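You operate a simulated robot arm through the tools that you are given. There is no shell and no other tool. Be economical: measure what you need, move in short steps, check, and stop when the job is done.

You are at the controls of a simulated robot arm. One attempt, no reset.

## Task
Test the white leak puck in the blue saucer and put it back READY.
Fine: stand it in the saucer till it says WET, on the cream towel pad till DRY, press its grey button, return it to the black tray.
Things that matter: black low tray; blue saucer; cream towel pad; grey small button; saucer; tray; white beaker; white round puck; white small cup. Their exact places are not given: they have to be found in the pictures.

The check looks at the end state, three seconds after you hand in, the way a careful person would. Anything else that was tipped, shoved, dropped, spilled or broken makes it a failure.

## Robot
A 7-joint arm with a vacuum gripper on a trunk, on a base that drives. Base frame: it is fixed to the floor where the robot stands at the start and does not move with it; the origin is under the middle of the robot, x ahead of it, y to its left, z up; the surface under the hand at the start is at about z = 0.86. Units: m, rad, N and s.
With the tool pointing down near the work surface it reaches from about 0.14 to 0.82 m from the robot's upright axis, wherever it stands. Its first joint turns from -2.897 to 2.897 rad. Places, roughly: black low tray [0.6, 0.2, 0.9]; blue saucer [0.5, 0.5, 0.9]; cream towel pad [0.5, 0.3, 0.9]; grey small button [0.6, 0.2, 0.9]; saucer [0.5, 0.5, 0.9]; tray [0.6, 0.2, 0.9]; white beaker [0.5, 0.6, 0.9]; white small cup (6x6x8 cm) [0.5, 1.3, 0.9]. Payload 1.88 kg.
Tool frame: the origin (TCP) lies in the middle of the cups' lips, and z points out of the cups. The gripper has 1 cup of 0.032 m across, covering 0.032 by 0.032 m (tool x, y); the bellows give 0.014 m. With the vacuum on, a cup seals on a smooth face that it is pressed against (1 to 4 N); it does not hold porous or soft things. The pull reaches 41 N.
Orientation is told as [roll, pitch, yaw] about the base's x, y, z axes, in that order, counted from this pose: with the cups facing straight down, the tool's x points along the base's -x, its y along +y and its z along -z.

## Interface
- The arm moves only by the tool servo_tool. Its argument "plan" is a list of rows, each a list of 3 entries, a list of its own where there are three numbers: the shift along the base's x, y, z in m, then the turn, a rotation vector about the base's x, y, z in rad, then the vacuum: 1 switches it on, -1 off. In form: [[[dx, dy, dz], [ax, ay, az], vacuum], ...]. A call has 1 to 12 rows; each row is the pose to reach, as a shift and turn from the pose commanded when the call began. Each row takes 0.2 s and may step no farther than 0.05 m and 0.15 rad from the row before; otherwise, or with a gripper value out of range, the whole call is refused. Where a pose cannot be reached the arm comes as near as it can. A force on the tool above 90 N (or 10 N above the force at the start of the call, whichever is more), or a blocked arm, ends the call early, and 0.2 s more pass. The pull builds up within a second once a cup has sealed. Time passes only in rows, and 0.2 s behind the last, so rows that repeat a pose give it time. It gives the time, the measured TCP pose, the force on the tool (base axes) and the pull of the vacuum at its end, in the units of the frame above (readings bear some noise), with the torque about the TCP (base axes, N m) and any sound that the robot's microphone picked up, and new pictures: "pictures" is both (left out), scene, wrist or none.
- Cameras (640 x 400 px; columns grow to the right, rows downward): "scene" is now at [0.028, 0.1693, 1.5548]; the picture's right is [0.06, -1.00, 0.00], its down [-0.59, -0.04, -0.81] and it looks along [0.81, 0.05, -0.59] (base axes); focal length 264 px, centre (320, 200). "wrist" rides on the gripper at [0.082, 0.014, -0.216] in the tool frame; the picture's right is [-0.17, 0.99, 0.00], its down [-0.91, -0.15, -0.37] and it looks along [-0.37, -0.06, 0.93] (tool axes); focal length 243 px, centre (320, 200).
- raise_lower(by): slides the trunk up (or, below 0, down) by that many m; the arm and the scene camera ride with it, the base frame stays. It gives what a move gives, with no picture.
- roll_base(legs): drives the robot by 1 to 6 legs, each [ahead, left, turn to the left] in m, m and rad, along the robot's own axes; the way and the turn of a leg run together, so that a leg with both is an arc; at most 1.5 m and 3.142 rad a leg. The arm and the cameras ride along, it lands a little off, and it stops where it bumps. It gives what a move gives, and a new picture of the scene camera.
- pan_tilt(pan, tilt): turns the head with the scene camera to pan (to the left, within 2.705 rad either way) and tilt (down, from -0.506 to 1.204), counted from straight ahead of the robot. It gives what a move gives, and a new picture of the scene camera.
- point_at(camera, pixels): for up to 12 pixels [column, row] of the newest picture of that camera ("zoom" is the newest enlarged one), the place [x, y, z] in the base frame of the surface seen there, good to about 0.002 m. It takes no simulated time.
- inspect(camera, box): a new picture of the part [left, top, right, bottom] of that camera's present view, enlarged. It takes no simulated time.
- job_done(): hands the job in; it is judged then, once.

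Work in short steps. Measure before you move; look again where a grasp or a placing could have gone wrong, and mend it. You have 80 turns and 260 pictures in all, those below and enlarged ones among them. Switch the vacuum off and draw the arm clear of the work before you hand the job in, unless the task says otherwise; then end with one line.

The tools are called after ">>>" by a JSON object that holds its "name" and its "arguments". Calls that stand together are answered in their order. servo_tool: Moves the arm, as the interface text tells. Its arguments: {"type":"object","properties":{"plan":{"type":"array"},"pictures":{"type":"string","enum":["both","scene","wrist","none"]}},"required":["plan"]} The other tools are called the same way: raise_lower (by) slides the trunk up or down; roll_base (legs) drives the base; pan_tilt (pan, tilt) turns the head that bears the scene camera; point_at (camera, pixels) gives the place of the surface under pixels of a picture; inspect (camera, box) takes an enlarged picture of a part of a camera's view; job_done () hands the job in.

At the start:

```text
time_s: 0.0
ee_pos: [0.4776, 0.0905, 1.2767]
tool_rot: [0.0, 0.002, -0.002]
wrist_force: [0.0, -0.4, 1.1]
moment: [-0.02, -0.01, -0.01]
pull: 0.1
trunk travel left (down, up): [-0.5, 0.09]
robot x, y, heading: [-0.0022, 0.0012, -0.0]
head pan, tilt: [0.061, 0.628]
```

scene: 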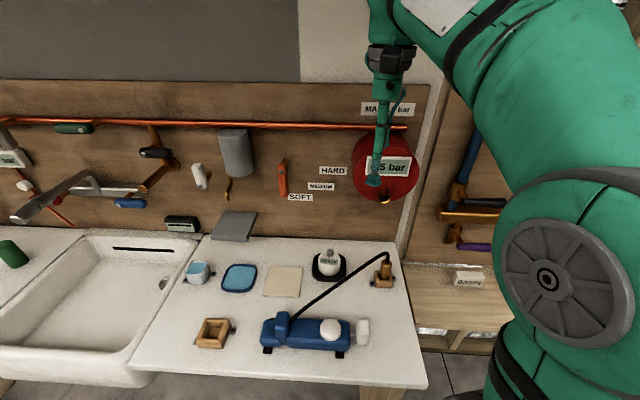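
wrist: 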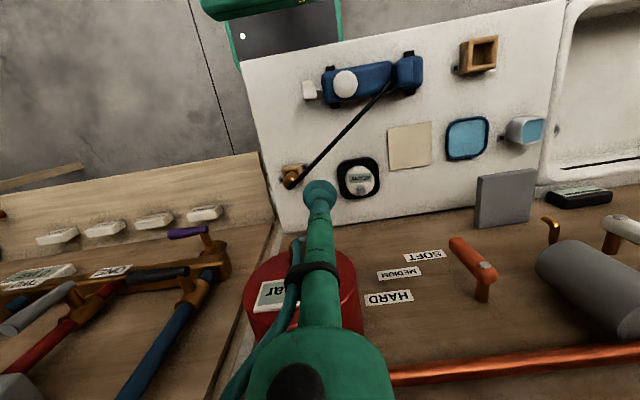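

The scene shows the puck in the black tray near (328,264), the pad at (283,281), and the saucer at (239,278). I zoom in on these to measure.

>>> {"name": "inspect", "arguments": {"camera": "scene", "box": [170, 230, 410, 380]}}

>>> {"name": "inspect", "arguments": {"camera": "wrist", "box": [270, 90, 570, 240]}}

>>> {"name": "point_at", "arguments": {"camera": "scene", "pixels": [[328, 252], [328, 264], [328, 279], [283, 281], [239, 278], [239, 292], [197, 270], [315, 265], [345, 265], [332, 328], [300, 345], [384, 262]]}}

```text
2.67 times, centred on (290, 305) of scene
```

zoom: 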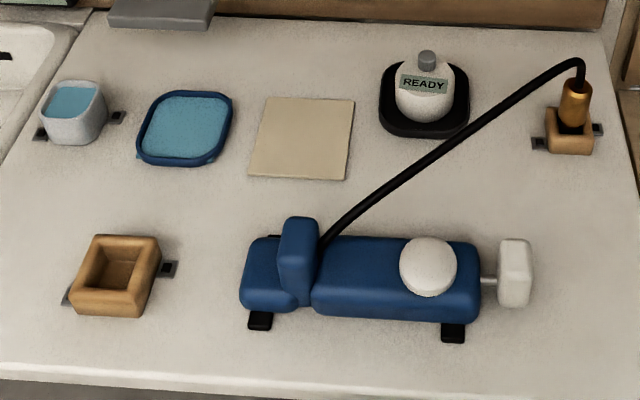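

```text
2.13 times, centred on (420, 165) of wrist
```

zoom: 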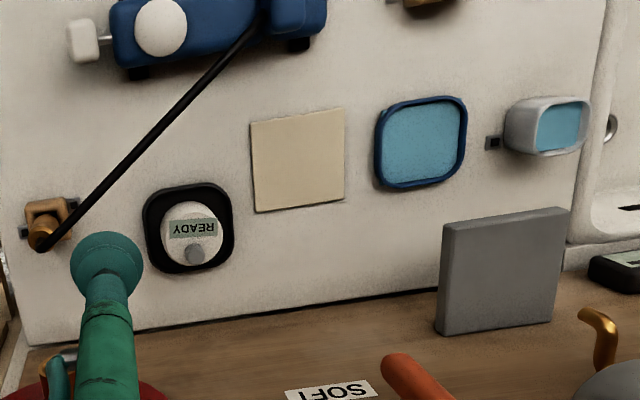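

```text
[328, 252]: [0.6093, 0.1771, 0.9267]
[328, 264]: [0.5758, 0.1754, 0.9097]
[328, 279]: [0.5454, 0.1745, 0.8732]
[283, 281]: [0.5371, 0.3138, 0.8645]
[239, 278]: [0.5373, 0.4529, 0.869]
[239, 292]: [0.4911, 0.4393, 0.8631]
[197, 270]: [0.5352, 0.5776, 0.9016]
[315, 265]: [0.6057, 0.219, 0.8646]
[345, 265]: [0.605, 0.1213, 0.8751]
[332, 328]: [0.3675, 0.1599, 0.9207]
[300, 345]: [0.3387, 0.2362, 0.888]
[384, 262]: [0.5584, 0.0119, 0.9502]
```

I need the puck's shape in detail, so I zoom in tightly on it in both views.

>>> {"name": "inspect", "arguments": {"camera": "scene", "box": [298, 240, 362, 290]}}

>>> {"name": "inspect", "arguments": {"camera": "wrist", "box": [325, 150, 405, 210]}}

```text
8.00 times, centred on (330, 265) of scene
```

zoom: 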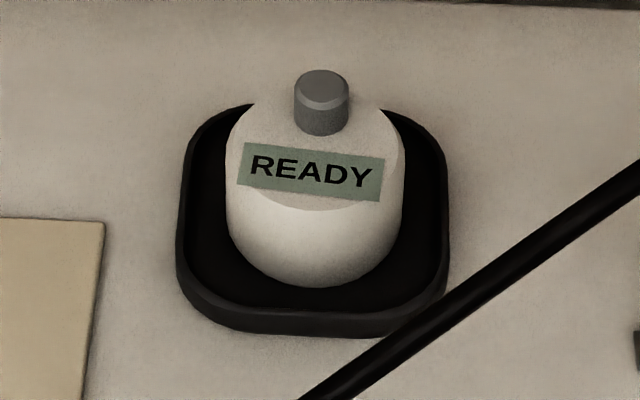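

```text
6.67 times, centred on (365, 180) of wrist
```

zoom: 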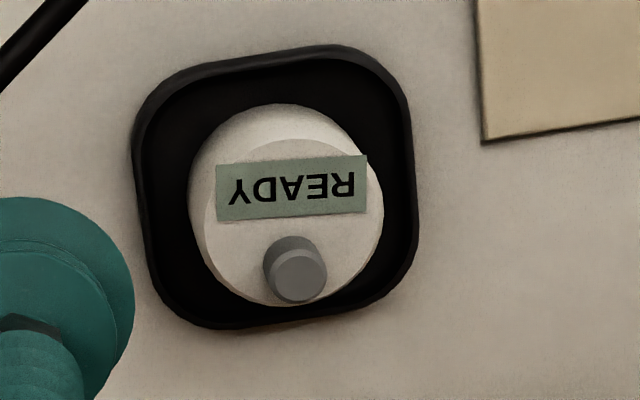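

The puck appears as a cylinder with the label and a raised button on top. I measure its top from the wrist zoom.

>>> {"name": "point_at", "arguments": {"camera": "zoom", "pixels": [[290, 150], [290, 185], [290, 215], [220, 190], [362, 190], [300, 280], [225, 230], [355, 235], [290, 115], [295, 302], [240, 270], [345, 260]]}}

>>> {"name": "inspect", "arguments": {"camera": "scene", "box": [298, 240, 362, 290]}}

```text
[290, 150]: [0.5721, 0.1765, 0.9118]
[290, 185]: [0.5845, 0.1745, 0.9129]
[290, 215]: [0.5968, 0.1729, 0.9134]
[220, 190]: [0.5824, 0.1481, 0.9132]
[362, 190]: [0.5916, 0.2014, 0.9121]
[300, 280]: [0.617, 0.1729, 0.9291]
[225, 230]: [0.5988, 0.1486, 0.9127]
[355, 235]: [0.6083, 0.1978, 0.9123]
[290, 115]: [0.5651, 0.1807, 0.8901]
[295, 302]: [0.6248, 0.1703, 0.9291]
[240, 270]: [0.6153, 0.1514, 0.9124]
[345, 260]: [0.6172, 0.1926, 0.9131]
```

```text
8.00 times, centred on (330, 265) of scene
```

zoom: 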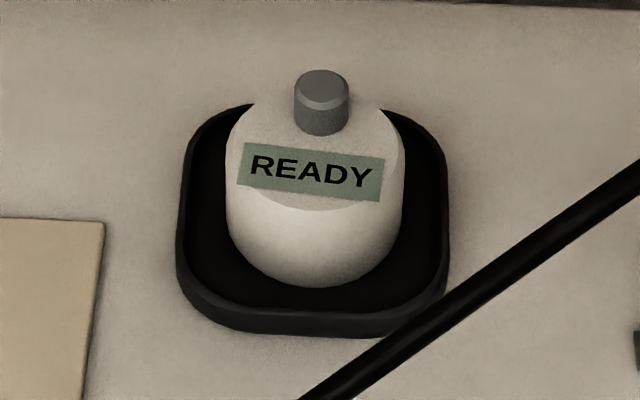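

Top z≈0.913, button centre ≈(0.616,0.173), top z 0.929. Next I measure tray floor/walls here, and the saucer and pad in the scene view.

>>> {"name": "point_at", "arguments": {"camera": "zoom", "pixels": [[210, 260], [420, 270], [315, 300], [315, 318], [182, 240], [445, 240], [205, 130], [430, 135], [320, 205], [318, 285], [322, 85], [520, 250]]}}

>>> {"name": "inspect", "arguments": {"camera": "scene", "box": [180, 250, 308, 310]}}

```text
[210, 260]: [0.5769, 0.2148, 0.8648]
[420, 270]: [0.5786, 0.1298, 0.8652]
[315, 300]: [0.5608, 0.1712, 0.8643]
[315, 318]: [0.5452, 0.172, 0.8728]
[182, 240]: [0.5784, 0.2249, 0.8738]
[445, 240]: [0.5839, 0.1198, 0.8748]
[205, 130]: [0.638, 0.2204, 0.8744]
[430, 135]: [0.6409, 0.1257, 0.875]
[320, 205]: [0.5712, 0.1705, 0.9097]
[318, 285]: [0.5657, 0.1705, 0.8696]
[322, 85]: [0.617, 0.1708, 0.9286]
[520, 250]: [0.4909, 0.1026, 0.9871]
```

```text
5.00 times, centred on (244, 280) of scene
```

zoom: 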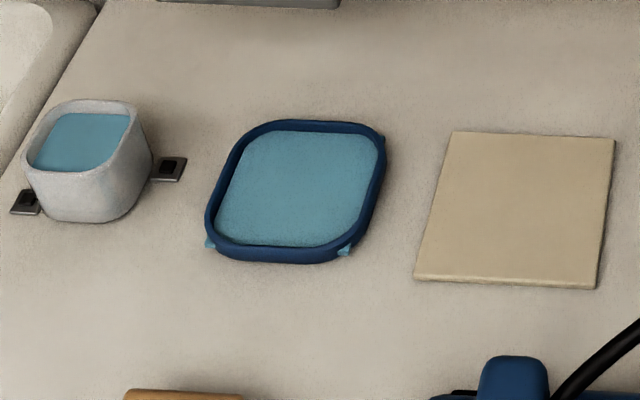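

Now I measure the saucer, water and pad.

>>> {"name": "point_at", "arguments": {"camera": "zoom", "pixels": [[300, 190], [320, 126], [275, 248], [225, 190], [370, 190], [520, 140], [515, 275], [425, 210], [603, 210], [515, 210], [200, 300], [80, 140]]}}

```text
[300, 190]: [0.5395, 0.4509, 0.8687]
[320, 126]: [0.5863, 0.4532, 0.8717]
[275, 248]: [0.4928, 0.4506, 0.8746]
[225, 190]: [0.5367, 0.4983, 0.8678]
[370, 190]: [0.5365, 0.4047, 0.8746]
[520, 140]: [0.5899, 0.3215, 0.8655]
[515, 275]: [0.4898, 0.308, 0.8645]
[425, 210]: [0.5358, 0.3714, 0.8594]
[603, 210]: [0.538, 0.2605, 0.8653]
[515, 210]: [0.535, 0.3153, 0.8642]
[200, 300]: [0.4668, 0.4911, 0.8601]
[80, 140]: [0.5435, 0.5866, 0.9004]
```

Saucer centre ≈(0.540,0.452), pad centre ≈(0.540,0.315), puck centre ≈(0.597,0.174). I move high over the grasp spot (0.585,0.174), then descend partway.

>>> {"name": "servo_tool", "arguments": {"plan": [[[0.036, 0.028, 0], [0, 0, 0], -1], [[0.072, 0.056, 0], [0, 0, 0], -1], [[0.1075, 0.0835, 0], [0, 0, 0], -1], [[0.1075, 0.0835, -0.05], [0, 0, 0], -1], [[0.1075, 0.0835, -0.1], [0, 0, 0], -1], [[0.1075, 0.0835, -0.15], [0, 0, 0], -1], [[0.1075, 0.0835, -0.2], [0, 0, 0], -1], [[0.1075, 0.0835, -0.25], [0, 0, 0], -1], [[0.1075, 0.0835, -0.29], [0, 0, 0], -1], [[0.1075, 0.0835, -0.29], [0, 0, 0], -1]]}}

```text
time_s: 2.2
ee_pos: [0.5871, 0.1721, 0.9852]
tool_rot: [0.002, 0.0, 0.0]
wrist_force: [-0.4, 0.1, 0.0]
moment: [0.03, 0.04, 0.03]
pull: 0.1
trunk travel left (down, up): [-0.5, 0.09]
robot x, y, heading: [-0.0004, 0.001, 0.002]
head pan, tilt: [0.061, 0.628]
```

scene: 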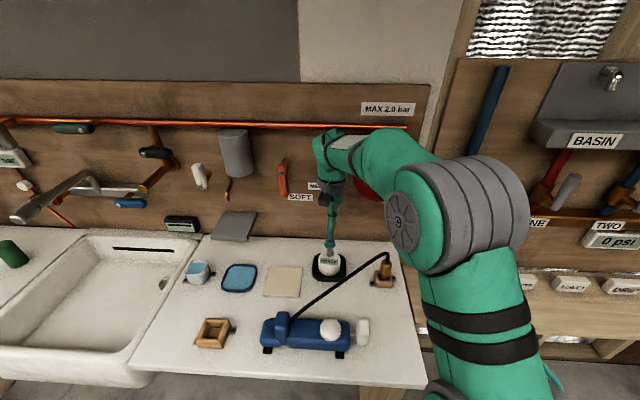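
wrist: 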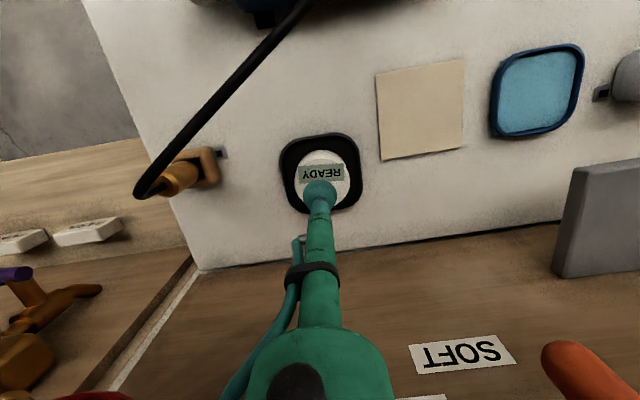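

The cup is 7 cm above the puck at x≈0.587. I descend with the vacuum on, slowly at the end, and a 2 mm correction.

>>> {"name": "servo_tool", "arguments": {"plan": [[[-0.002, 0.001, -0.03], [0, 0, 0], -1], [[-0.002, 0.001, -0.055], [0, 0, 0], -1], [[-0.002, 0.001, -0.064], [0, 0, 0], 1], [[-0.002, 0.001, -0.069], [0, 0, 0], 1], [[-0.002, 0.001, -0.073], [0, 0, 0], 1], [[-0.002, 0.001, -0.075], [0, 0, 0], 1], [[-0.002, 0.001, -0.075], [0, 0, 0], 1], [[-0.002, 0.001, -0.075], [0, 0, 0], 1], [[-0.002, 0.001, -0.075], [0, 0, 0], 1]]}}

```text
time_s: 4.2
ee_pos: [0.5848, 0.175, 0.9117]
tool_rot: [0.001, 0.0, -0.001]
wrist_force: [0.5, 0.0, -0.5]
moment: [0.02, -0.04, 0.04]
pull: 40.9
trunk travel left (down, up): [-0.5, 0.09]
robot x, y, heading: [0.0025, -0.0028, 0.002]
head pan, tilt: [0.061, 0.628]
```

scene: 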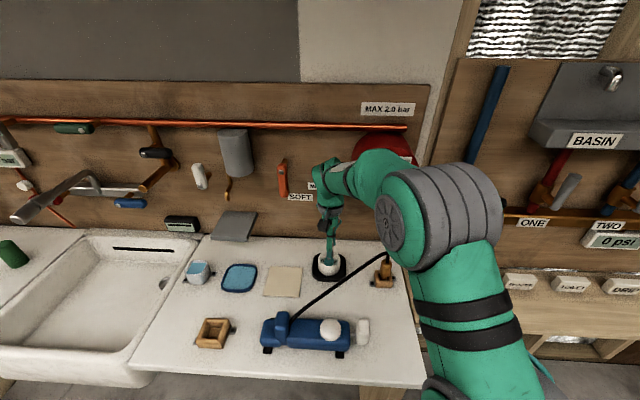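
wrist: 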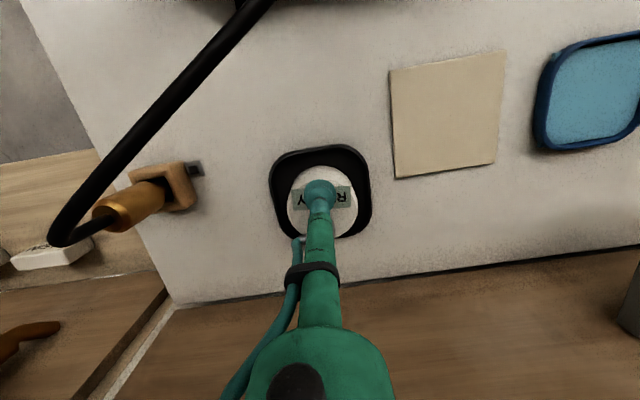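

Sealed (pull 40.9 N). I lift 9 cm gently.

>>> {"name": "servo_tool", "arguments": {"plan": [[[0, 0, 0.01], [0, 0, 0], 1], [[0, 0, 0.03], [0, 0, 0], 1], [[0, 0, 0.06], [0, 0, 0], 1], [[0, 0, 0.09], [0, 0, 0], 1], [[0, 0, 0.09], [0, 0, 0], 1]]}}

>>> {"name": "inspect", "arguments": {"camera": "scene", "box": [278, 220, 378, 290]}}

```text
time_s: 5.4
ee_pos: [0.5829, 0.1736, 1.0025]
tool_rot: [0.001, 0.0, 0.003]
wrist_force: [0.0, -0.5, -1.6]
moment: [-0.01, -0.01, 0.02]
pull: 40.7
trunk travel left (down, up): [-0.5, 0.09]
robot x, y, heading: [-0.001, -0.0022, 0.003]
head pan, tilt: [0.061, 0.628]
```

scene: 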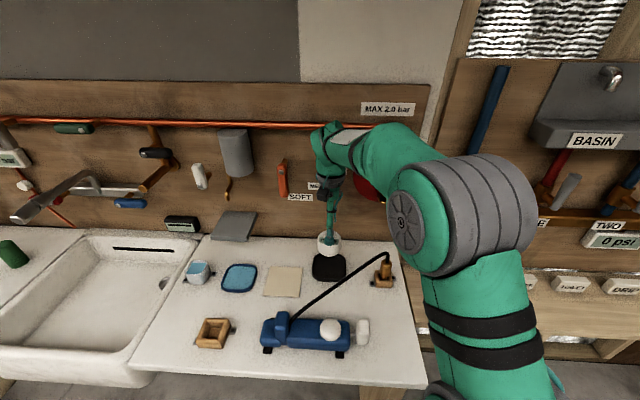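
wrist: 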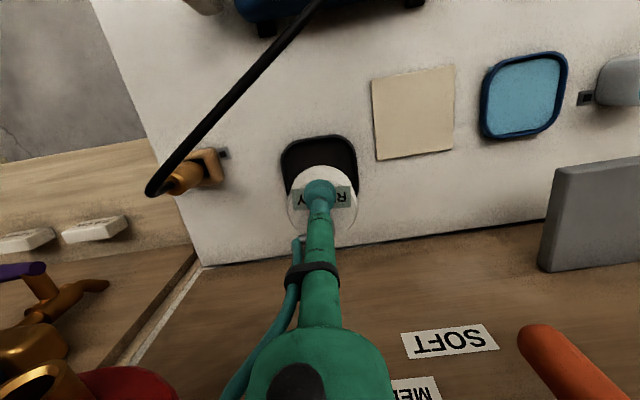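

```text
5.71 times, centred on (328, 255) of scene
```

zoom: 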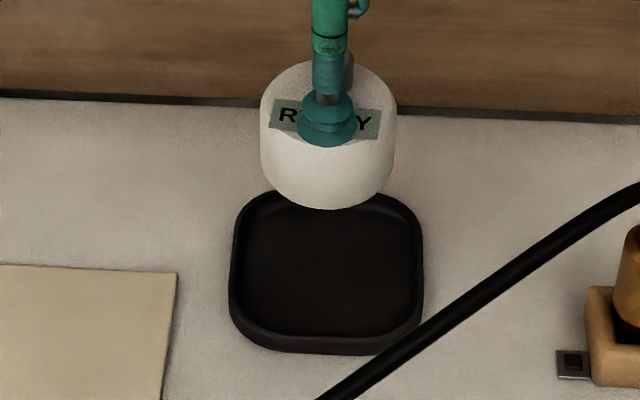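

The puck hangs level. I carry it over to above the saucer (TCP 0.528, 0.452) and measure the empty tray meanwhile.

>>> {"name": "point_at", "arguments": {"camera": "zoom", "pixels": [[328, 270], [328, 345], [235, 280], [418, 280], [250, 270], [405, 270], [328, 320], [328, 215]]}}

>>> {"name": "servo_tool", "arguments": {"plan": [[[-0.009, 0.046, 0], [0, 0, 0], 1], [[-0.018, 0.093, 0], [0, 0, 0], 1], [[-0.028, 0.139, 0], [0, 0, 0], 1], [[-0.037, 0.185, 0], [0, 0, 0], 1], [[-0.046, 0.232, 0], [0, 0, 0], 1], [[-0.055, 0.278, 0], [0, 0, 0], 1], [[-0.055, 0.278, 0], [0, 0, 0], 1], [[-0.055, 0.278, -0.04], [0, 0, 0], 1], [[-0.055, 0.278, -0.06], [0, 0, 0], 1], [[-0.055, 0.278, -0.06], [0, 0, 0], 1]]}}

>>> {"name": "inspect", "arguments": {"camera": "scene", "box": [190, 230, 300, 310]}}

```text
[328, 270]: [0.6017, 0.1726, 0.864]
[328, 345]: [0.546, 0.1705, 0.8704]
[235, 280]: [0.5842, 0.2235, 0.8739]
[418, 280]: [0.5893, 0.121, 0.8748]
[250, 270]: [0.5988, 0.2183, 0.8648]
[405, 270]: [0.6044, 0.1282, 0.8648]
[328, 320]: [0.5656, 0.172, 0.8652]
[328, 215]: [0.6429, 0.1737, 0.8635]
```

```text
time_s: 7.6
ee_pos: [0.5269, 0.4532, 0.9417]
tool_rot: [-0.002, 0.0, 0.001]
wrist_force: [-0.3, 0.3, -1.3]
moment: [0.01, 0.03, 0.04]
pull: 41.1
trunk travel left (down, up): [-0.5, 0.09]
robot x, y, heading: [0.0013, 0.0018, 0.003]
head pan, tilt: [0.061, 0.628]
```

scene: 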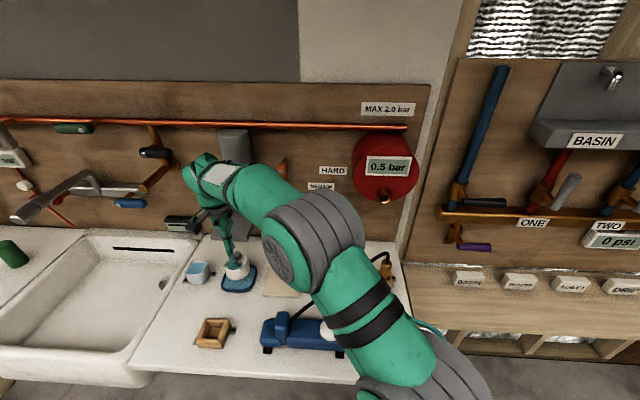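
wrist: 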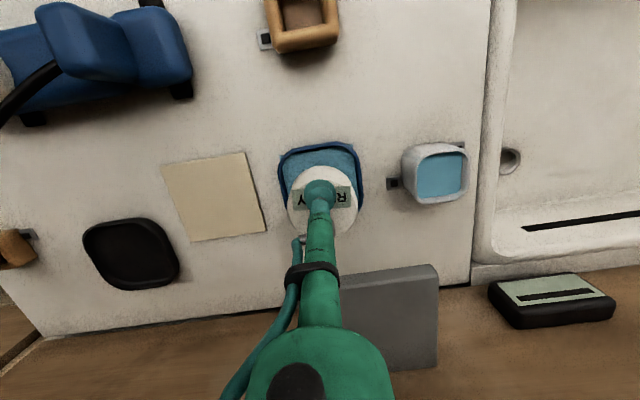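

```text
5.00 times, centred on (245, 270) of scene
```

zoom: 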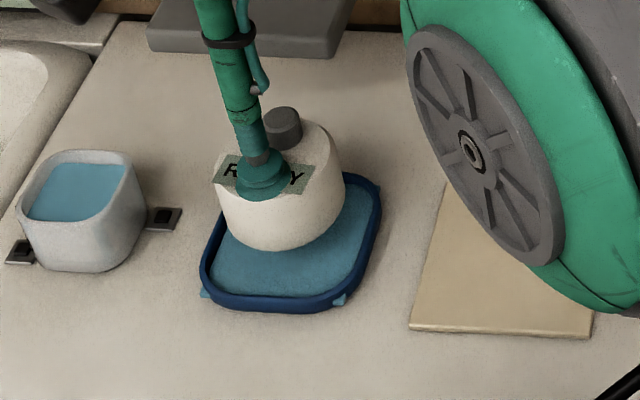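

The puck is over the saucer, about 3 cm up. I lower it slowly to the floor and wait, still holding.

>>> {"name": "servo_tool", "arguments": {"plan": [[[0, 0, -0.01], [0, 0, 0], 1], [[0, 0, -0.018], [0, 0, 0], 1], [[0, 0, -0.023], [0, 0, 0], 1], [[0, 0, -0.027], [0, 0, 0], 1], [[0, 0, -0.029], [0, 0, 0], 1], [[0, 0, -0.031], [0, 0, 0], 1], [[0, 0, -0.032], [0, 0, 0], 1], [[0, 0, -0.032], [0, 0, 0], 1]]}}

>>> {"name": "inspect", "arguments": {"camera": "scene", "box": [190, 230, 300, 310]}}

```text
time_s: 9.4
ee_pos: [0.5287, 0.4526, 0.9108]
tool_rot: [0.002, -0.002, 0.0]
wrist_force: [0.7, -0.1, 8.1]
moment: [-0.04, -0.01, -0.03]
pull: 40.3
trunk travel left (down, up): [-0.5, 0.09]
robot x, y, heading: [-0.0014, 0.0012, 0.003]
head pan, tilt: [0.061, 0.628]
```

scene: 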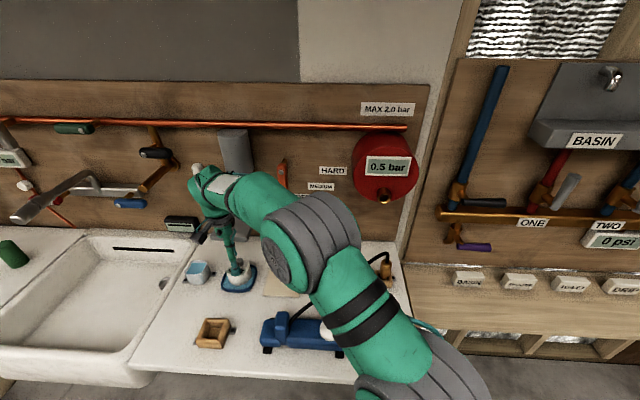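
wrist: 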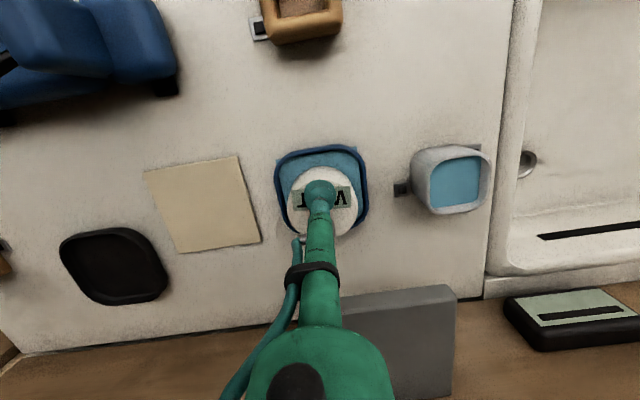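

```text
5.00 times, centred on (245, 270) of scene
```

zoom: 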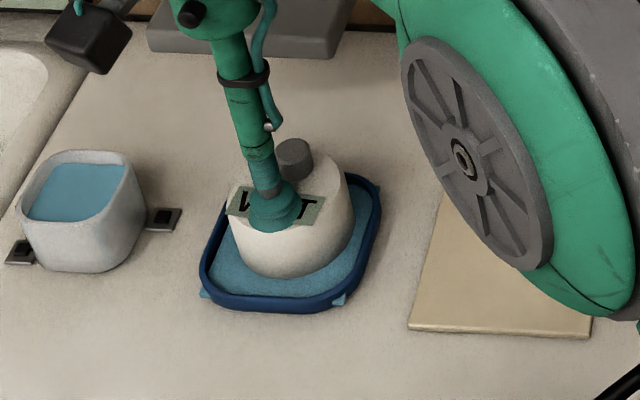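

The label has changed to "W…T". I take a closer look to confirm it reads WET.

>>> {"name": "inspect", "arguments": {"camera": "wrist", "box": [270, 140, 374, 240]}}

>>> {"name": "inspect", "arguments": {"camera": "scene", "box": [222, 252, 262, 292]}}

```text
4.00 times, centred on (322, 190) of wrist
```

zoom: 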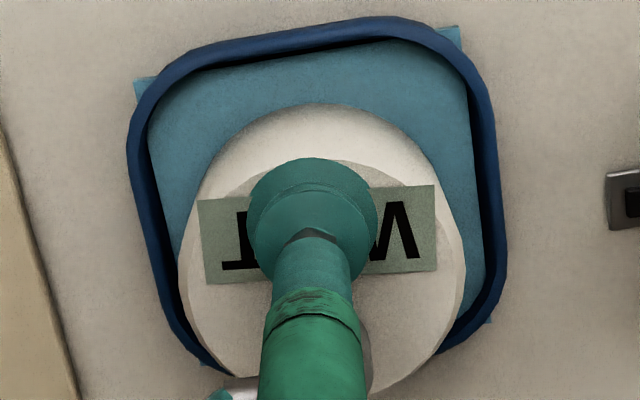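

```text
10.00 times, centred on (242, 272) of scene
```

zoom: 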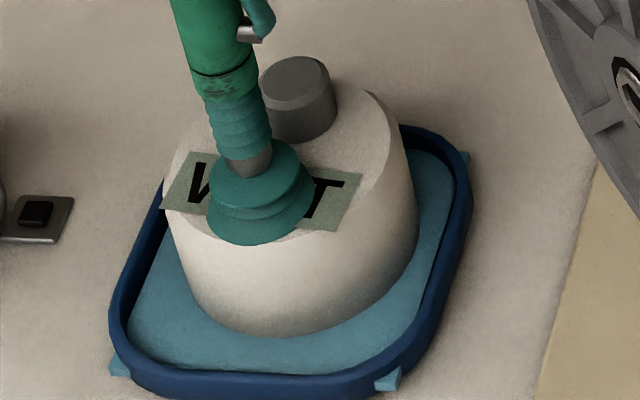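

It could be WET or WAIT. I release, rise 5 cm and read it in full.

>>> {"name": "servo_tool", "arguments": {"plan": [[[0, 0, 0.001], [0, 0, 0], -1], [[0, 0, 0.001], [0, 0, 0], -1], [[0, 0, 0.001], [0, 0, 0], -1], [[0, 0, 0.001], [0, 0, 0], -1], [[0, 0, 0.01], [0, 0, 0], -1], [[0, 0, 0.03], [0, 0, 0], -1], [[0, 0, 0.06], [0, 0, 0], -1], [[0, 0, 0.06], [0, 0, 0], -1]]}}

>>> {"name": "inspect", "arguments": {"camera": "scene", "box": [215, 245, 271, 301]}}

```text
time_s: 11.2
ee_pos: [0.5283, 0.4528, 0.9699]
tool_rot: [0.0, 0.001, 0.0]
wrist_force: [0.0, -0.8, -0.6]
moment: [0.0, 0.0, -0.03]
pull: 0.1
trunk travel left (down, up): [-0.5, 0.09]
robot x, y, heading: [-0.0018, 0.0026, -0.001]
head pan, tilt: [0.061, 0.628]
```

scene: 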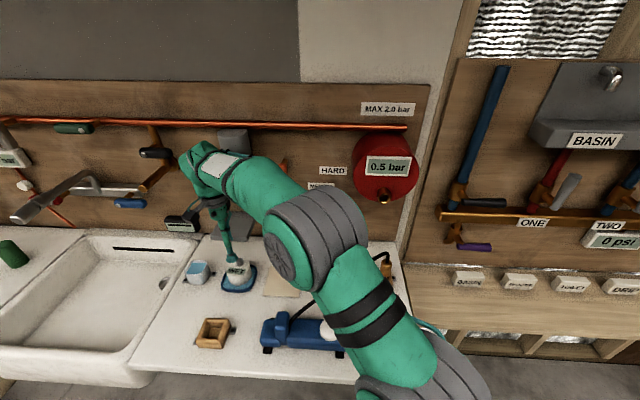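
wrist: 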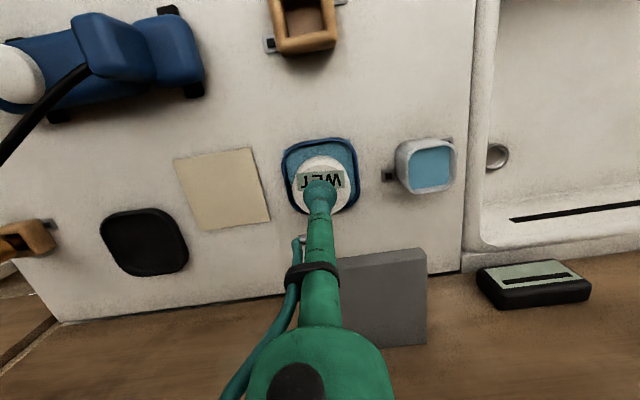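

```text
7.14 times, centred on (243, 273) of scene
```

zoom: 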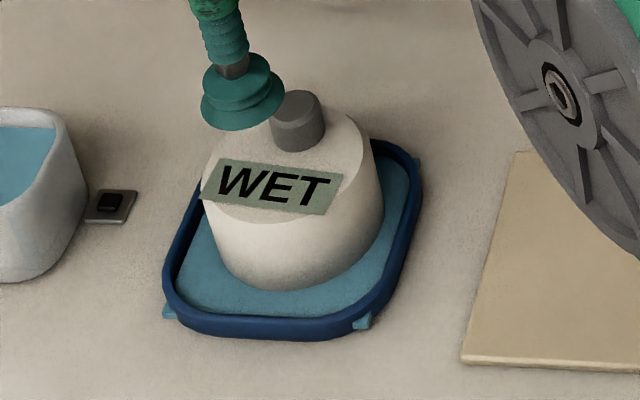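

It reads WET. I re-grip at the same spot and lift slowly by 5 cm to let it drip over the saucer.

>>> {"name": "servo_tool", "arguments": {"plan": [[[0, 0, -0.03], [0, 0, 0], -1], [[0, 0, -0.048], [0, 0, 0], 1], [[0, 0, -0.055], [0, 0, 0], 1], [[0, 0, -0.058], [0, 0, 0], 1], [[0, 0, -0.06], [0, 0, 0], 1], [[0, 0, -0.06], [0, 0, 0], 1], [[0, 0, -0.06], [0, 0, 0], 1], [[0, 0, -0.06], [0, 0, 0], 1], [[0, 0, -0.06], [0, 0, 0], 1]], "pictures": "none"}}

>>> {"name": "servo_tool", "arguments": {"plan": [[[0, 0, 0.005], [0, 0, 0], 1], [[0, 0, 0.012], [0, 0, 0], 1], [[0, 0, 0.025], [0, 0, 0], 1], [[0, 0, 0.04], [0, 0, 0], 1], [[0, 0, 0.06], [0, 0, 0], 1], [[0, 0, 0.06], [0, 0, 0], 1], [[0, 0, 0.06], [0, 0, 0], 1], [[0, 0, 0.06], [0, 0, 0], 1], [[0, 0, 0.06], [0, 0, 0], 1]]}}

>>> {"name": "inspect", "arguments": {"camera": "scene", "box": [190, 230, 300, 310]}}

```text
time_s: 13.2
ee_pos: [0.5282, 0.4523, 0.9102]
tool_rot: [-0.001, -0.002, -0.001]
wrist_force: [2.6, -1.3, 5.9]
moment: [-0.02, 0.0, 0.04]
pull: 40.4
trunk travel left (down, up): [-0.5, 0.09]
robot x, y, heading: [-0.0023, 0.0017, 0.001]
head pan, tilt: [0.061, 0.628]
```

```text
time_s: 15.2
ee_pos: [0.5276, 0.4529, 0.9691]
tool_rot: [0.0, -0.001, 0.001]
wrist_force: [0.0, -0.1, -1.0]
moment: [-0.02, 0.01, 0.03]
pull: 41.2
trunk travel left (down, up): [-0.5, 0.09]
robot x, y, heading: [-0.0011, -0.0011, 0.001]
head pan, tilt: [0.061, 0.628]
```

scene: 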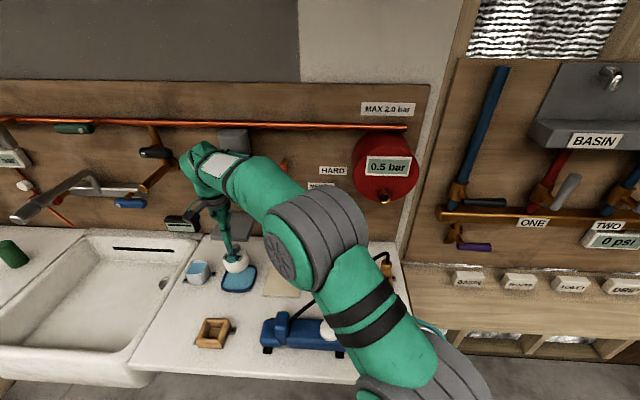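
wrist: 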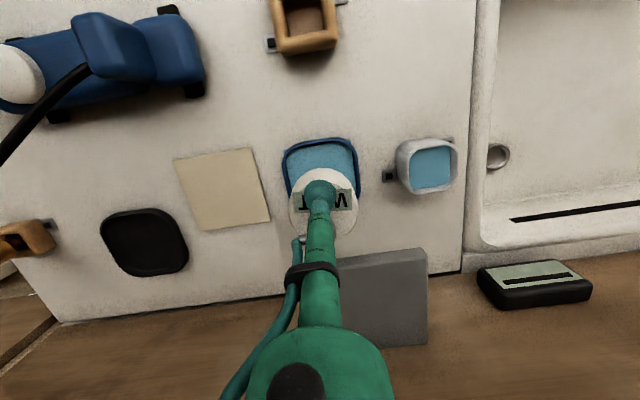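

```text
5.00 times, centred on (245, 270) of scene
```

zoom: 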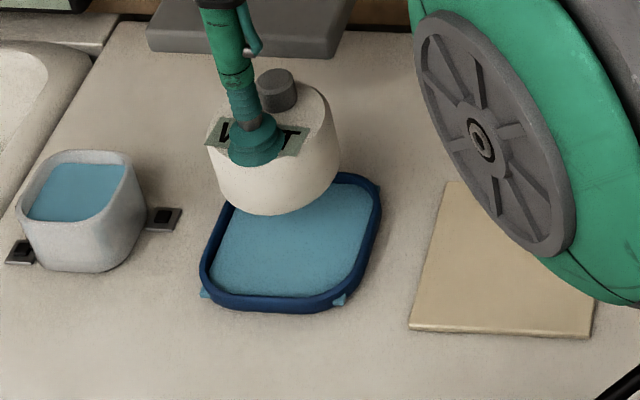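

Lifted cleanly. I move to above the pad (0.528, 0.315) and lower it there.

>>> {"name": "servo_tool", "arguments": {"plan": [[[0, -0.046, 0], [0, 0, 0], 1], [[0, -0.092, 0], [0, 0, 0], 1], [[0, -0.1375, 0], [0, 0, 0], 1], [[0, -0.1375, 0], [0, 0, 0], 1], [[0, -0.1375, -0.03], [0, 0, 0], 1], [[0, -0.1375, -0.045], [0, 0, 0], 1], [[0, -0.1375, -0.052], [0, 0, 0], 1], [[0, -0.1375, -0.056], [0, 0, 0], 1], [[0, -0.1375, -0.058], [0, 0, 0], 1], [[0, -0.1375, -0.058], [0, 0, 0], 1]]}}

>>> {"name": "inspect", "arguments": {"camera": "wrist", "box": [250, 130, 394, 250]}}

```text
time_s: 17.4
ee_pos: [0.5266, 0.3152, 0.9112]
tool_rot: [0.0, -0.001, 0.001]
wrist_force: [-0.7, 0.2, -1.6]
moment: [0.04, -0.01, 0.01]
pull: 40.3
trunk travel left (down, up): [-0.5, 0.09]
robot x, y, heading: [-0.0021, -0.0015, 0.003]
head pan, tilt: [0.061, 0.628]
```

scene: 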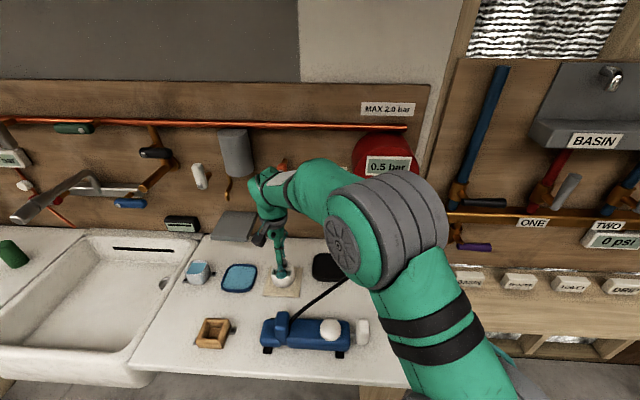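
wrist: 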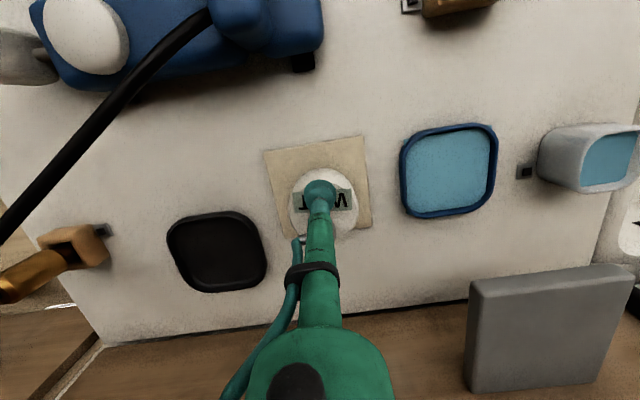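

```text
3.33 times, centred on (322, 190) of wrist
```

zoom: 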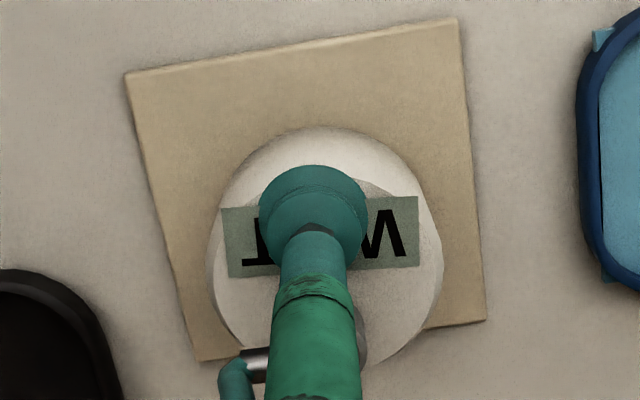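

Force is still −1.6 N, so it may be hanging just above the pad. I lower a few mm more and wait.

>>> {"name": "servo_tool", "arguments": {"plan": [[[0, 0, -0.001], [0, 0, 0], 1], [[0, 0, -0.002], [0, 0, 0], 1], [[0, 0, -0.003], [0, 0, 0], 1], [[0, 0, -0.003], [0, 0, 0], 1]], "pictures": "none"}}

>>> {"name": "inspect", "arguments": {"camera": "scene", "box": [250, 250, 320, 306]}}

```text
time_s: 18.4
ee_pos: [0.5277, 0.3145, 0.9098]
tool_rot: [0.002, -0.001, -0.001]
wrist_force: [-2.0, -4.0, 11.4]
moment: [-0.04, -0.01, -0.09]
pull: 40.2
trunk travel left (down, up): [-0.5, 0.09]
robot x, y, heading: [-0.0002, -0.0007, 0.002]
head pan, tilt: [0.061, 0.628]
```

```text
7.14 times, centred on (285, 278) of scene
```

zoom: 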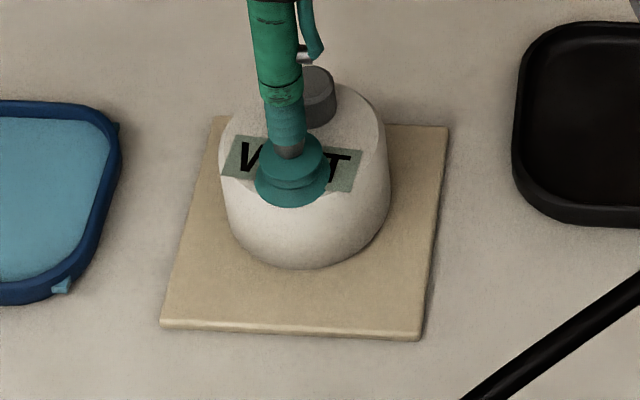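

It's in contact with the pad. I release, rise clear, and watch the label.

>>> {"name": "servo_tool", "arguments": {"plan": [[[0, 0, 0.001], [0, 0, 0], -1], [[0, 0, 0.001], [0, 0, 0], -1], [[0, 0, 0.001], [0, 0, 0], -1], [[0, 0, 0.001], [0, 0, 0], -1], [[0, 0, 0.01], [0, 0, 0], -1], [[0, 0, 0.03], [0, 0, 0], -1], [[0, 0, 0.06], [0, 0, 0], -1], [[0, 0, 0.06], [0, 0, 0], -1], [[0, 0, 0.06], [0, 0, 0], -1], [[0, 0, 0.06], [0, 0, 0], -1]], "pictures": "none"}}

>>> {"name": "inspect", "arguments": {"camera": "scene", "box": [250, 250, 320, 306]}}

```text
time_s: 20.6
ee_pos: [0.527, 0.316, 0.9695]
tool_rot: [-0.002, 0.001, 0.002]
wrist_force: [0.1, 0.4, 0.5]
moment: [-0.01, 0.0, 0.02]
pull: 0.1
trunk travel left (down, up): [-0.5, 0.09]
robot x, y, heading: [0.0023, -0.0007, 0.002]
head pan, tilt: [0.061, 0.628]
```

```text
7.14 times, centred on (285, 278) of scene
```

zoom: 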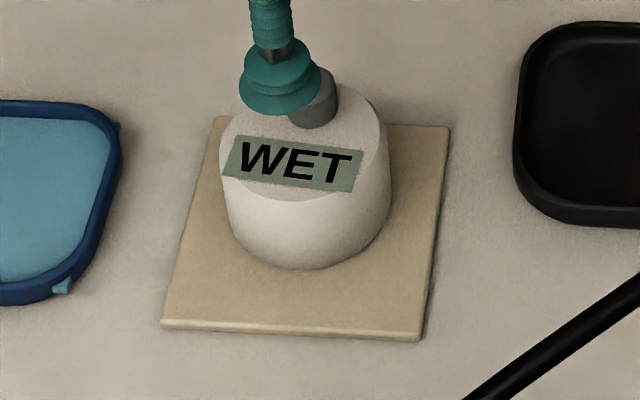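

Still WET after 2 s. I wait about 5 s more.

>>> {"name": "servo_tool", "arguments": {"plan": [[[0, 0, 0.02], [0, 0, 0], -1], [[0, 0, 0.02], [0, 0, 0], -1], [[0, 0, 0.02], [0, 0, 0], -1], [[0, 0, 0.02], [0, 0, 0], -1], [[0, 0, 0.02], [0, 0, 0], -1], [[0, 0, 0.02], [0, 0, 0], -1], [[0, 0, 0.02], [0, 0, 0], -1], [[0, 0, 0.02], [0, 0, 0], -1], [[0, 0, 0.02], [0, 0, 0], -1], [[0, 0, 0.02], [0, 0, 0], -1], [[0, 0, 0.02], [0, 0, 0], -1], [[0, 0, 0.02], [0, 0, 0], -1]], "pictures": "none"}}

>>> {"name": "servo_tool", "arguments": {"plan": [[[0, 0, 0], [0, 0, 0], -1], [[0, 0, 0], [0, 0, 0], -1], [[0, 0, 0], [0, 0, 0], -1], [[0, 0, 0], [0, 0, 0], -1], [[0, 0, 0], [0, 0, 0], -1], [[0, 0, 0], [0, 0, 0], -1], [[0, 0, 0], [0, 0, 0], -1], [[0, 0, 0], [0, 0, 0], -1], [[0, 0, 0], [0, 0, 0], -1], [[0, 0, 0], [0, 0, 0], -1], [[0, 0, 0], [0, 0, 0], -1], [[0, 0, 0], [0, 0, 0], -1]], "pictures": "none"}}

>>> {"name": "inspect", "arguments": {"camera": "scene", "box": [250, 250, 320, 306]}}

```text
time_s: 23.2
ee_pos: [0.5273, 0.3164, 0.9884]
tool_rot: [0.001, 0.001, 0.001]
wrist_force: [-0.1, -0.4, -0.5]
moment: [-0.02, 0.01, 0.02]
pull: 0.2
trunk travel left (down, up): [-0.5, 0.09]
robot x, y, heading: [-0.0006, 0.0022, -0.003]
head pan, tilt: [0.061, 0.628]
```

```text
time_s: 25.8
ee_pos: [0.5282, 0.3158, 0.9876]
tool_rot: [0.0, -0.001, -0.001]
wrist_force: [0.3, -0.1, -0.4]
moment: [-0.03, 0.0, 0.01]
pull: 0.0
trunk travel left (down, up): [-0.5, 0.09]
robot x, y, heading: [0.0004, -0.001, 0.001]
head pan, tilt: [0.061, 0.628]
```

```text
7.14 times, centred on (285, 278) of scene
```

zoom: 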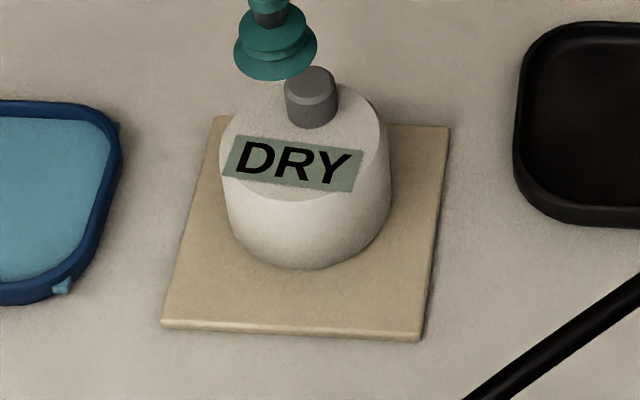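

It reads DRY. I measure the button top before pressing.

>>> {"name": "point_at", "arguments": {"camera": "zoom", "pixels": [[310, 80], [298, 85], [325, 85], [310, 94], [300, 165], [250, 120], [360, 120]]}}

```text
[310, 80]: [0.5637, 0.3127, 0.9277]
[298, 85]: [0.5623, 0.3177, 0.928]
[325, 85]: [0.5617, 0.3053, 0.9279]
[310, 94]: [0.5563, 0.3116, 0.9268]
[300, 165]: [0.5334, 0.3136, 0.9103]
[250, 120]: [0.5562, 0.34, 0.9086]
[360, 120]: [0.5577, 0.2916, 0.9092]
```

Button top centre ≈(0.560,0.312,0.928). I move over it and press in small steps.

>>> {"name": "servo_tool", "arguments": {"plan": [[[0.032, -0.004, 0], [0, 0, 0], -1], [[0.032, -0.004, -0.03], [0, 0, 0], -1], [[0.032, -0.004, -0.052], [0, 0, 0], -1], [[0.032, -0.004, -0.058], [0, 0, 0], -1], [[0.032, -0.004, -0.061], [0, 0, 0], -1], [[0.032, -0.004, -0.063], [0, 0, 0], -1], [[0.032, -0.004, -0.063], [0, 0, 0], -1]], "pictures": "wrist"}}

>>> {"name": "inspect", "arguments": {"camera": "scene", "box": [250, 250, 320, 306]}}

```text
time_s: 27.4
ee_pos: [0.56, 0.3102, 0.926]
tool_rot: [0.001, -0.001, -0.001]
wrist_force: [0.7, 0.1, 0.3]
moment: [-0.02, -0.03, 0.0]
pull: 0.0
trunk travel left (down, up): [-0.5, 0.09]
robot x, y, heading: [0.0001, 0.0019, 0.002]
head pan, tilt: [0.061, 0.628]
```

wrist: 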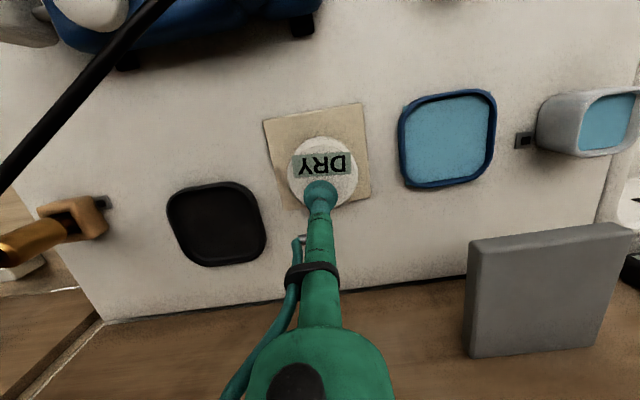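

```text
7.14 times, centred on (285, 278) of scene
```

zoom: 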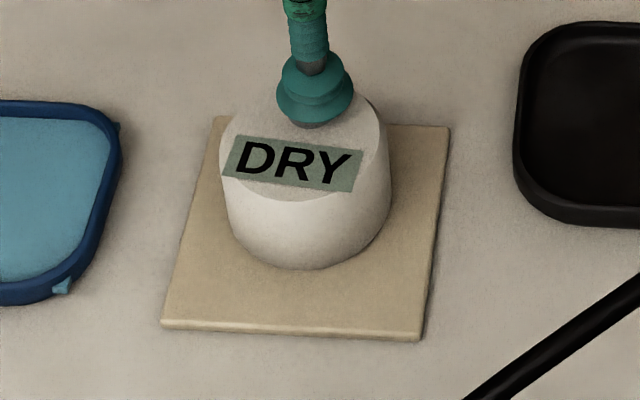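

Aligned, just touching and no force yet. I press further in 1–2 mm steps.

>>> {"name": "servo_tool", "arguments": {"plan": [[[0, 0, -0.001], [0, 0, 0], -1], [[0, 0, -0.002], [0, 0, 0], -1], [[0, 0, -0.003], [0, 0, 0], -1], [[0, 0, -0.004], [0, 0, 0], -1], [[0, 0, -0.004], [0, 0, 0], -1]], "pictures": "none"}}

>>> {"name": "inspect", "arguments": {"camera": "scene", "box": [250, 250, 320, 306]}}

```text
time_s: 28.6
ee_pos: [0.5596, 0.3109, 0.9214]
tool_rot: [0.0, -0.001, 0.002]
wrist_force: [-0.3, 0.2, -0.1]
moment: [0.01, 0.0, -0.04]
pull: 0.1
trunk travel left (down, up): [-0.5, 0.09]
robot x, y, heading: [-0.0007, 0.0011, -0.002]
head pan, tilt: [0.061, 0.628]
```

```text
7.14 times, centred on (285, 278) of scene
```

zoom: 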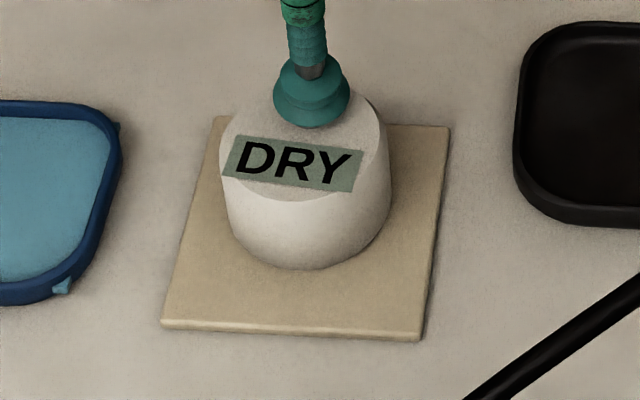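

Still no force; the button may be sliding into the cup's hollow. I continue in 1 mm steps.

>>> {"name": "servo_tool", "arguments": {"plan": [[[0, 0, -0.001], [0, 0, 0], -1], [[0, 0, -0.002], [0, 0, 0], -1], [[0, 0, -0.003], [0, 0, 0], -1], [[0, 0, -0.004], [0, 0, 0], -1], [[0, 0, -0.005], [0, 0, 0], -1], [[0, 0, -0.005], [0, 0, 0], -1]], "pictures": "none"}}

>>> {"name": "inspect", "arguments": {"camera": "scene", "box": [250, 250, 320, 306]}}

```text
time_s: 30.0
ee_pos: [0.5604, 0.3111, 0.9169]
tool_rot: [0.0, -0.003, -0.001]
wrist_force: [1.1, 0.4, 0.4]
moment: [0.0, 0.01, -0.01]
pull: 0.1
trunk travel left (down, up): [-0.5, 0.09]
robot x, y, heading: [0.0035, -0.002, -0.002]
head pan, tilt: [0.061, 0.628]
```

```text
7.14 times, centred on (285, 278) of scene
```

zoom: 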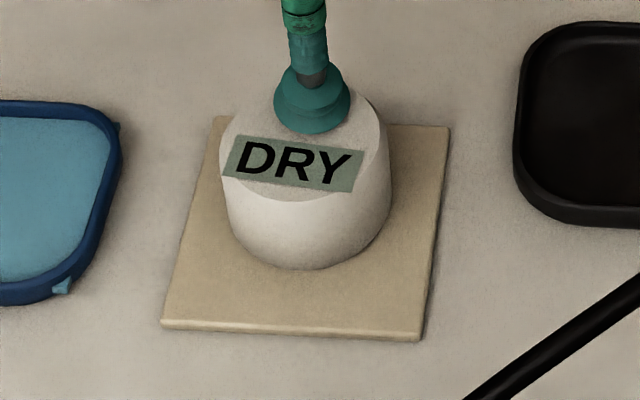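

Still no force or change. I continue towards the puck's top face (0.910), watching force.

>>> {"name": "servo_tool", "arguments": {"plan": [[[0, 0, -0.002], [0, 0, 0], -1], [[0, 0, -0.004], [0, 0, 0], -1], [[0, 0, -0.005], [0, 0, 0], -1], [[0, 0, -0.006], [0, 0, 0], -1], [[0, 0, -0.007], [0, 0, 0], -1], [[0, 0, -0.007], [0, 0, 0], -1]], "pictures": "none"}}

>>> {"name": "inspect", "arguments": {"camera": "scene", "box": [250, 250, 320, 306]}}

```text
time_s: 31.4
ee_pos: [0.5598, 0.3115, 0.9096]
tool_rot: [-0.001, 0.0, -0.001]
wrist_force: [0.0, 0.8, 1.8]
moment: [0.0, -0.01, 0.0]
pull: 0.2
trunk travel left (down, up): [-0.5, 0.09]
robot x, y, heading: [-0.0007, -0.0002, -0.001]
head pan, tilt: [0.061, 0.628]
```

```text
7.14 times, centred on (285, 278) of scene
```

zoom: 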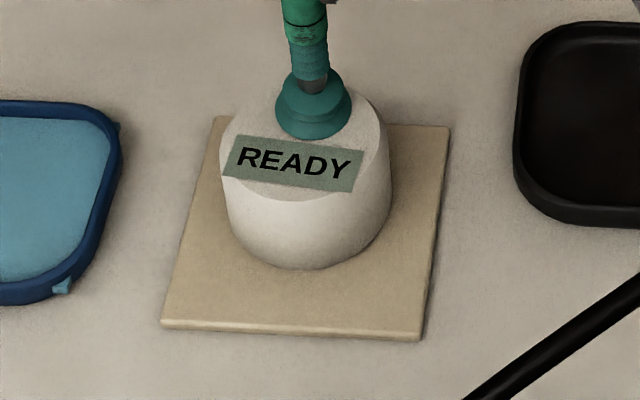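

READY. I rise, move back to the grip spot and look before gripping.

>>> {"name": "servo_tool", "arguments": {"plan": [[[0, 0, 0.01], [0, 0, 0], -1], [[0, 0, 0.035], [0, 0, 0], -1], [[0, 0, 0.06], [0, 0, 0], -1], [[-0.032, 0.004, 0.06], [0, 0, 0], -1], [[-0.032, 0.004, 0.06], [0, 0, 0], -1]], "pictures": "none"}}

>>> {"name": "inspect", "arguments": {"camera": "scene", "box": [250, 250, 320, 306]}}

```text
time_s: 32.6
ee_pos: [0.5275, 0.3153, 0.9709]
tool_rot: [0.0, 0.0, 0.0]
wrist_force: [0.0, -0.7, -0.9]
moment: [-0.05, -0.03, -0.04]
pull: 0.1
trunk travel left (down, up): [-0.5, 0.09]
robot x, y, heading: [0.0009, -0.0006, -0.002]
head pan, tilt: [0.061, 0.628]
```

```text
7.14 times, centred on (285, 278) of scene
```

zoom: 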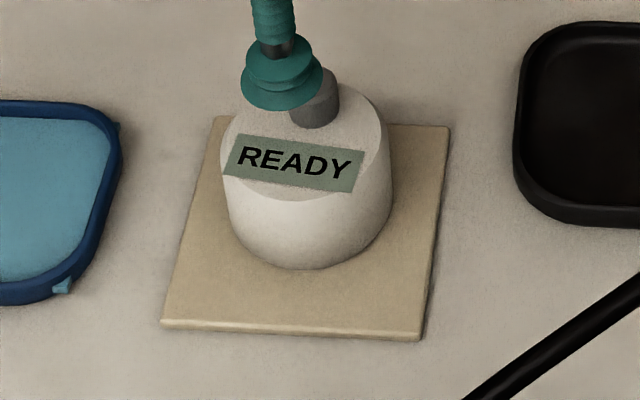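

READY stays and the puck hasn't moved. I grip it and lift.

>>> {"name": "servo_tool", "arguments": {"plan": [[[0, 0, -0.03], [0, 0, 0], -1], [[0, 0, -0.048], [0, 0, 0], 1], [[0, 0, -0.056], [0, 0, 0], 1], [[0, 0, -0.059], [0, 0, 0], 1], [[0, 0, -0.06], [0, 0, 0], 1], [[0, 0, -0.06], [0, 0, 0], 1], [[0, 0, -0.06], [0, 0, 0], 1], [[0, 0, -0.06], [0, 0, 0], 1], [[0, 0, -0.06], [0, 0, 0], 1]], "pictures": "none"}}

>>> {"name": "servo_tool", "arguments": {"plan": [[[0, 0, 0.005], [0, 0, 0], 1], [[0, 0, 0.02], [0, 0, 0], 1], [[0, 0, 0.05], [0, 0, 0], 1], [[0, 0, 0.08], [0, 0, 0], 1], [[0, 0, 0.08], [0, 0, 0], 1]], "pictures": "none"}}

>>> {"name": "inspect", "arguments": {"camera": "scene", "box": [250, 230, 350, 310]}}

```text
time_s: 34.6
ee_pos: [0.5283, 0.3147, 0.9103]
tool_rot: [-0.001, 0.0, -0.001]
wrist_force: [0.2, -3.7, 6.2]
moment: [0.04, -0.05, -0.03]
pull: 40.4
trunk travel left (down, up): [-0.5, 0.09]
robot x, y, heading: [0.0012, 0.0029, -0.003]
head pan, tilt: [0.061, 0.628]
```

```text
time_s: 35.8
ee_pos: [0.5299, 0.3141, 0.9896]
tool_rot: [0.001, 0.0, 0.0]
wrist_force: [-0.1, -0.3, -2.0]
moment: [0.03, 0.04, 0.02]
pull: 40.6
trunk travel left (down, up): [-0.5, 0.09]
robot x, y, heading: [-0.0004, 0.0042, 0.001]
head pan, tilt: [0.061, 0.628]
```

```text
5.00 times, centred on (300, 270) of scene
```

zoom: 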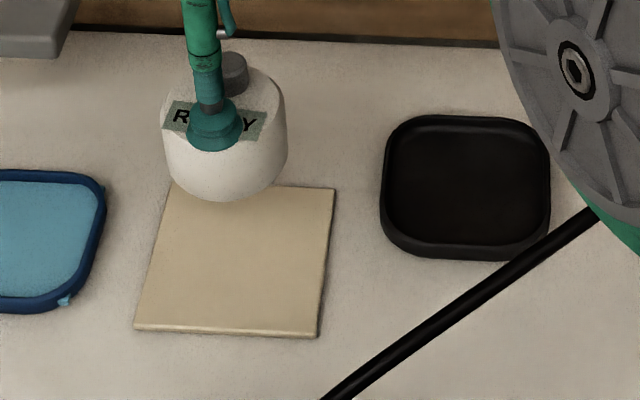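

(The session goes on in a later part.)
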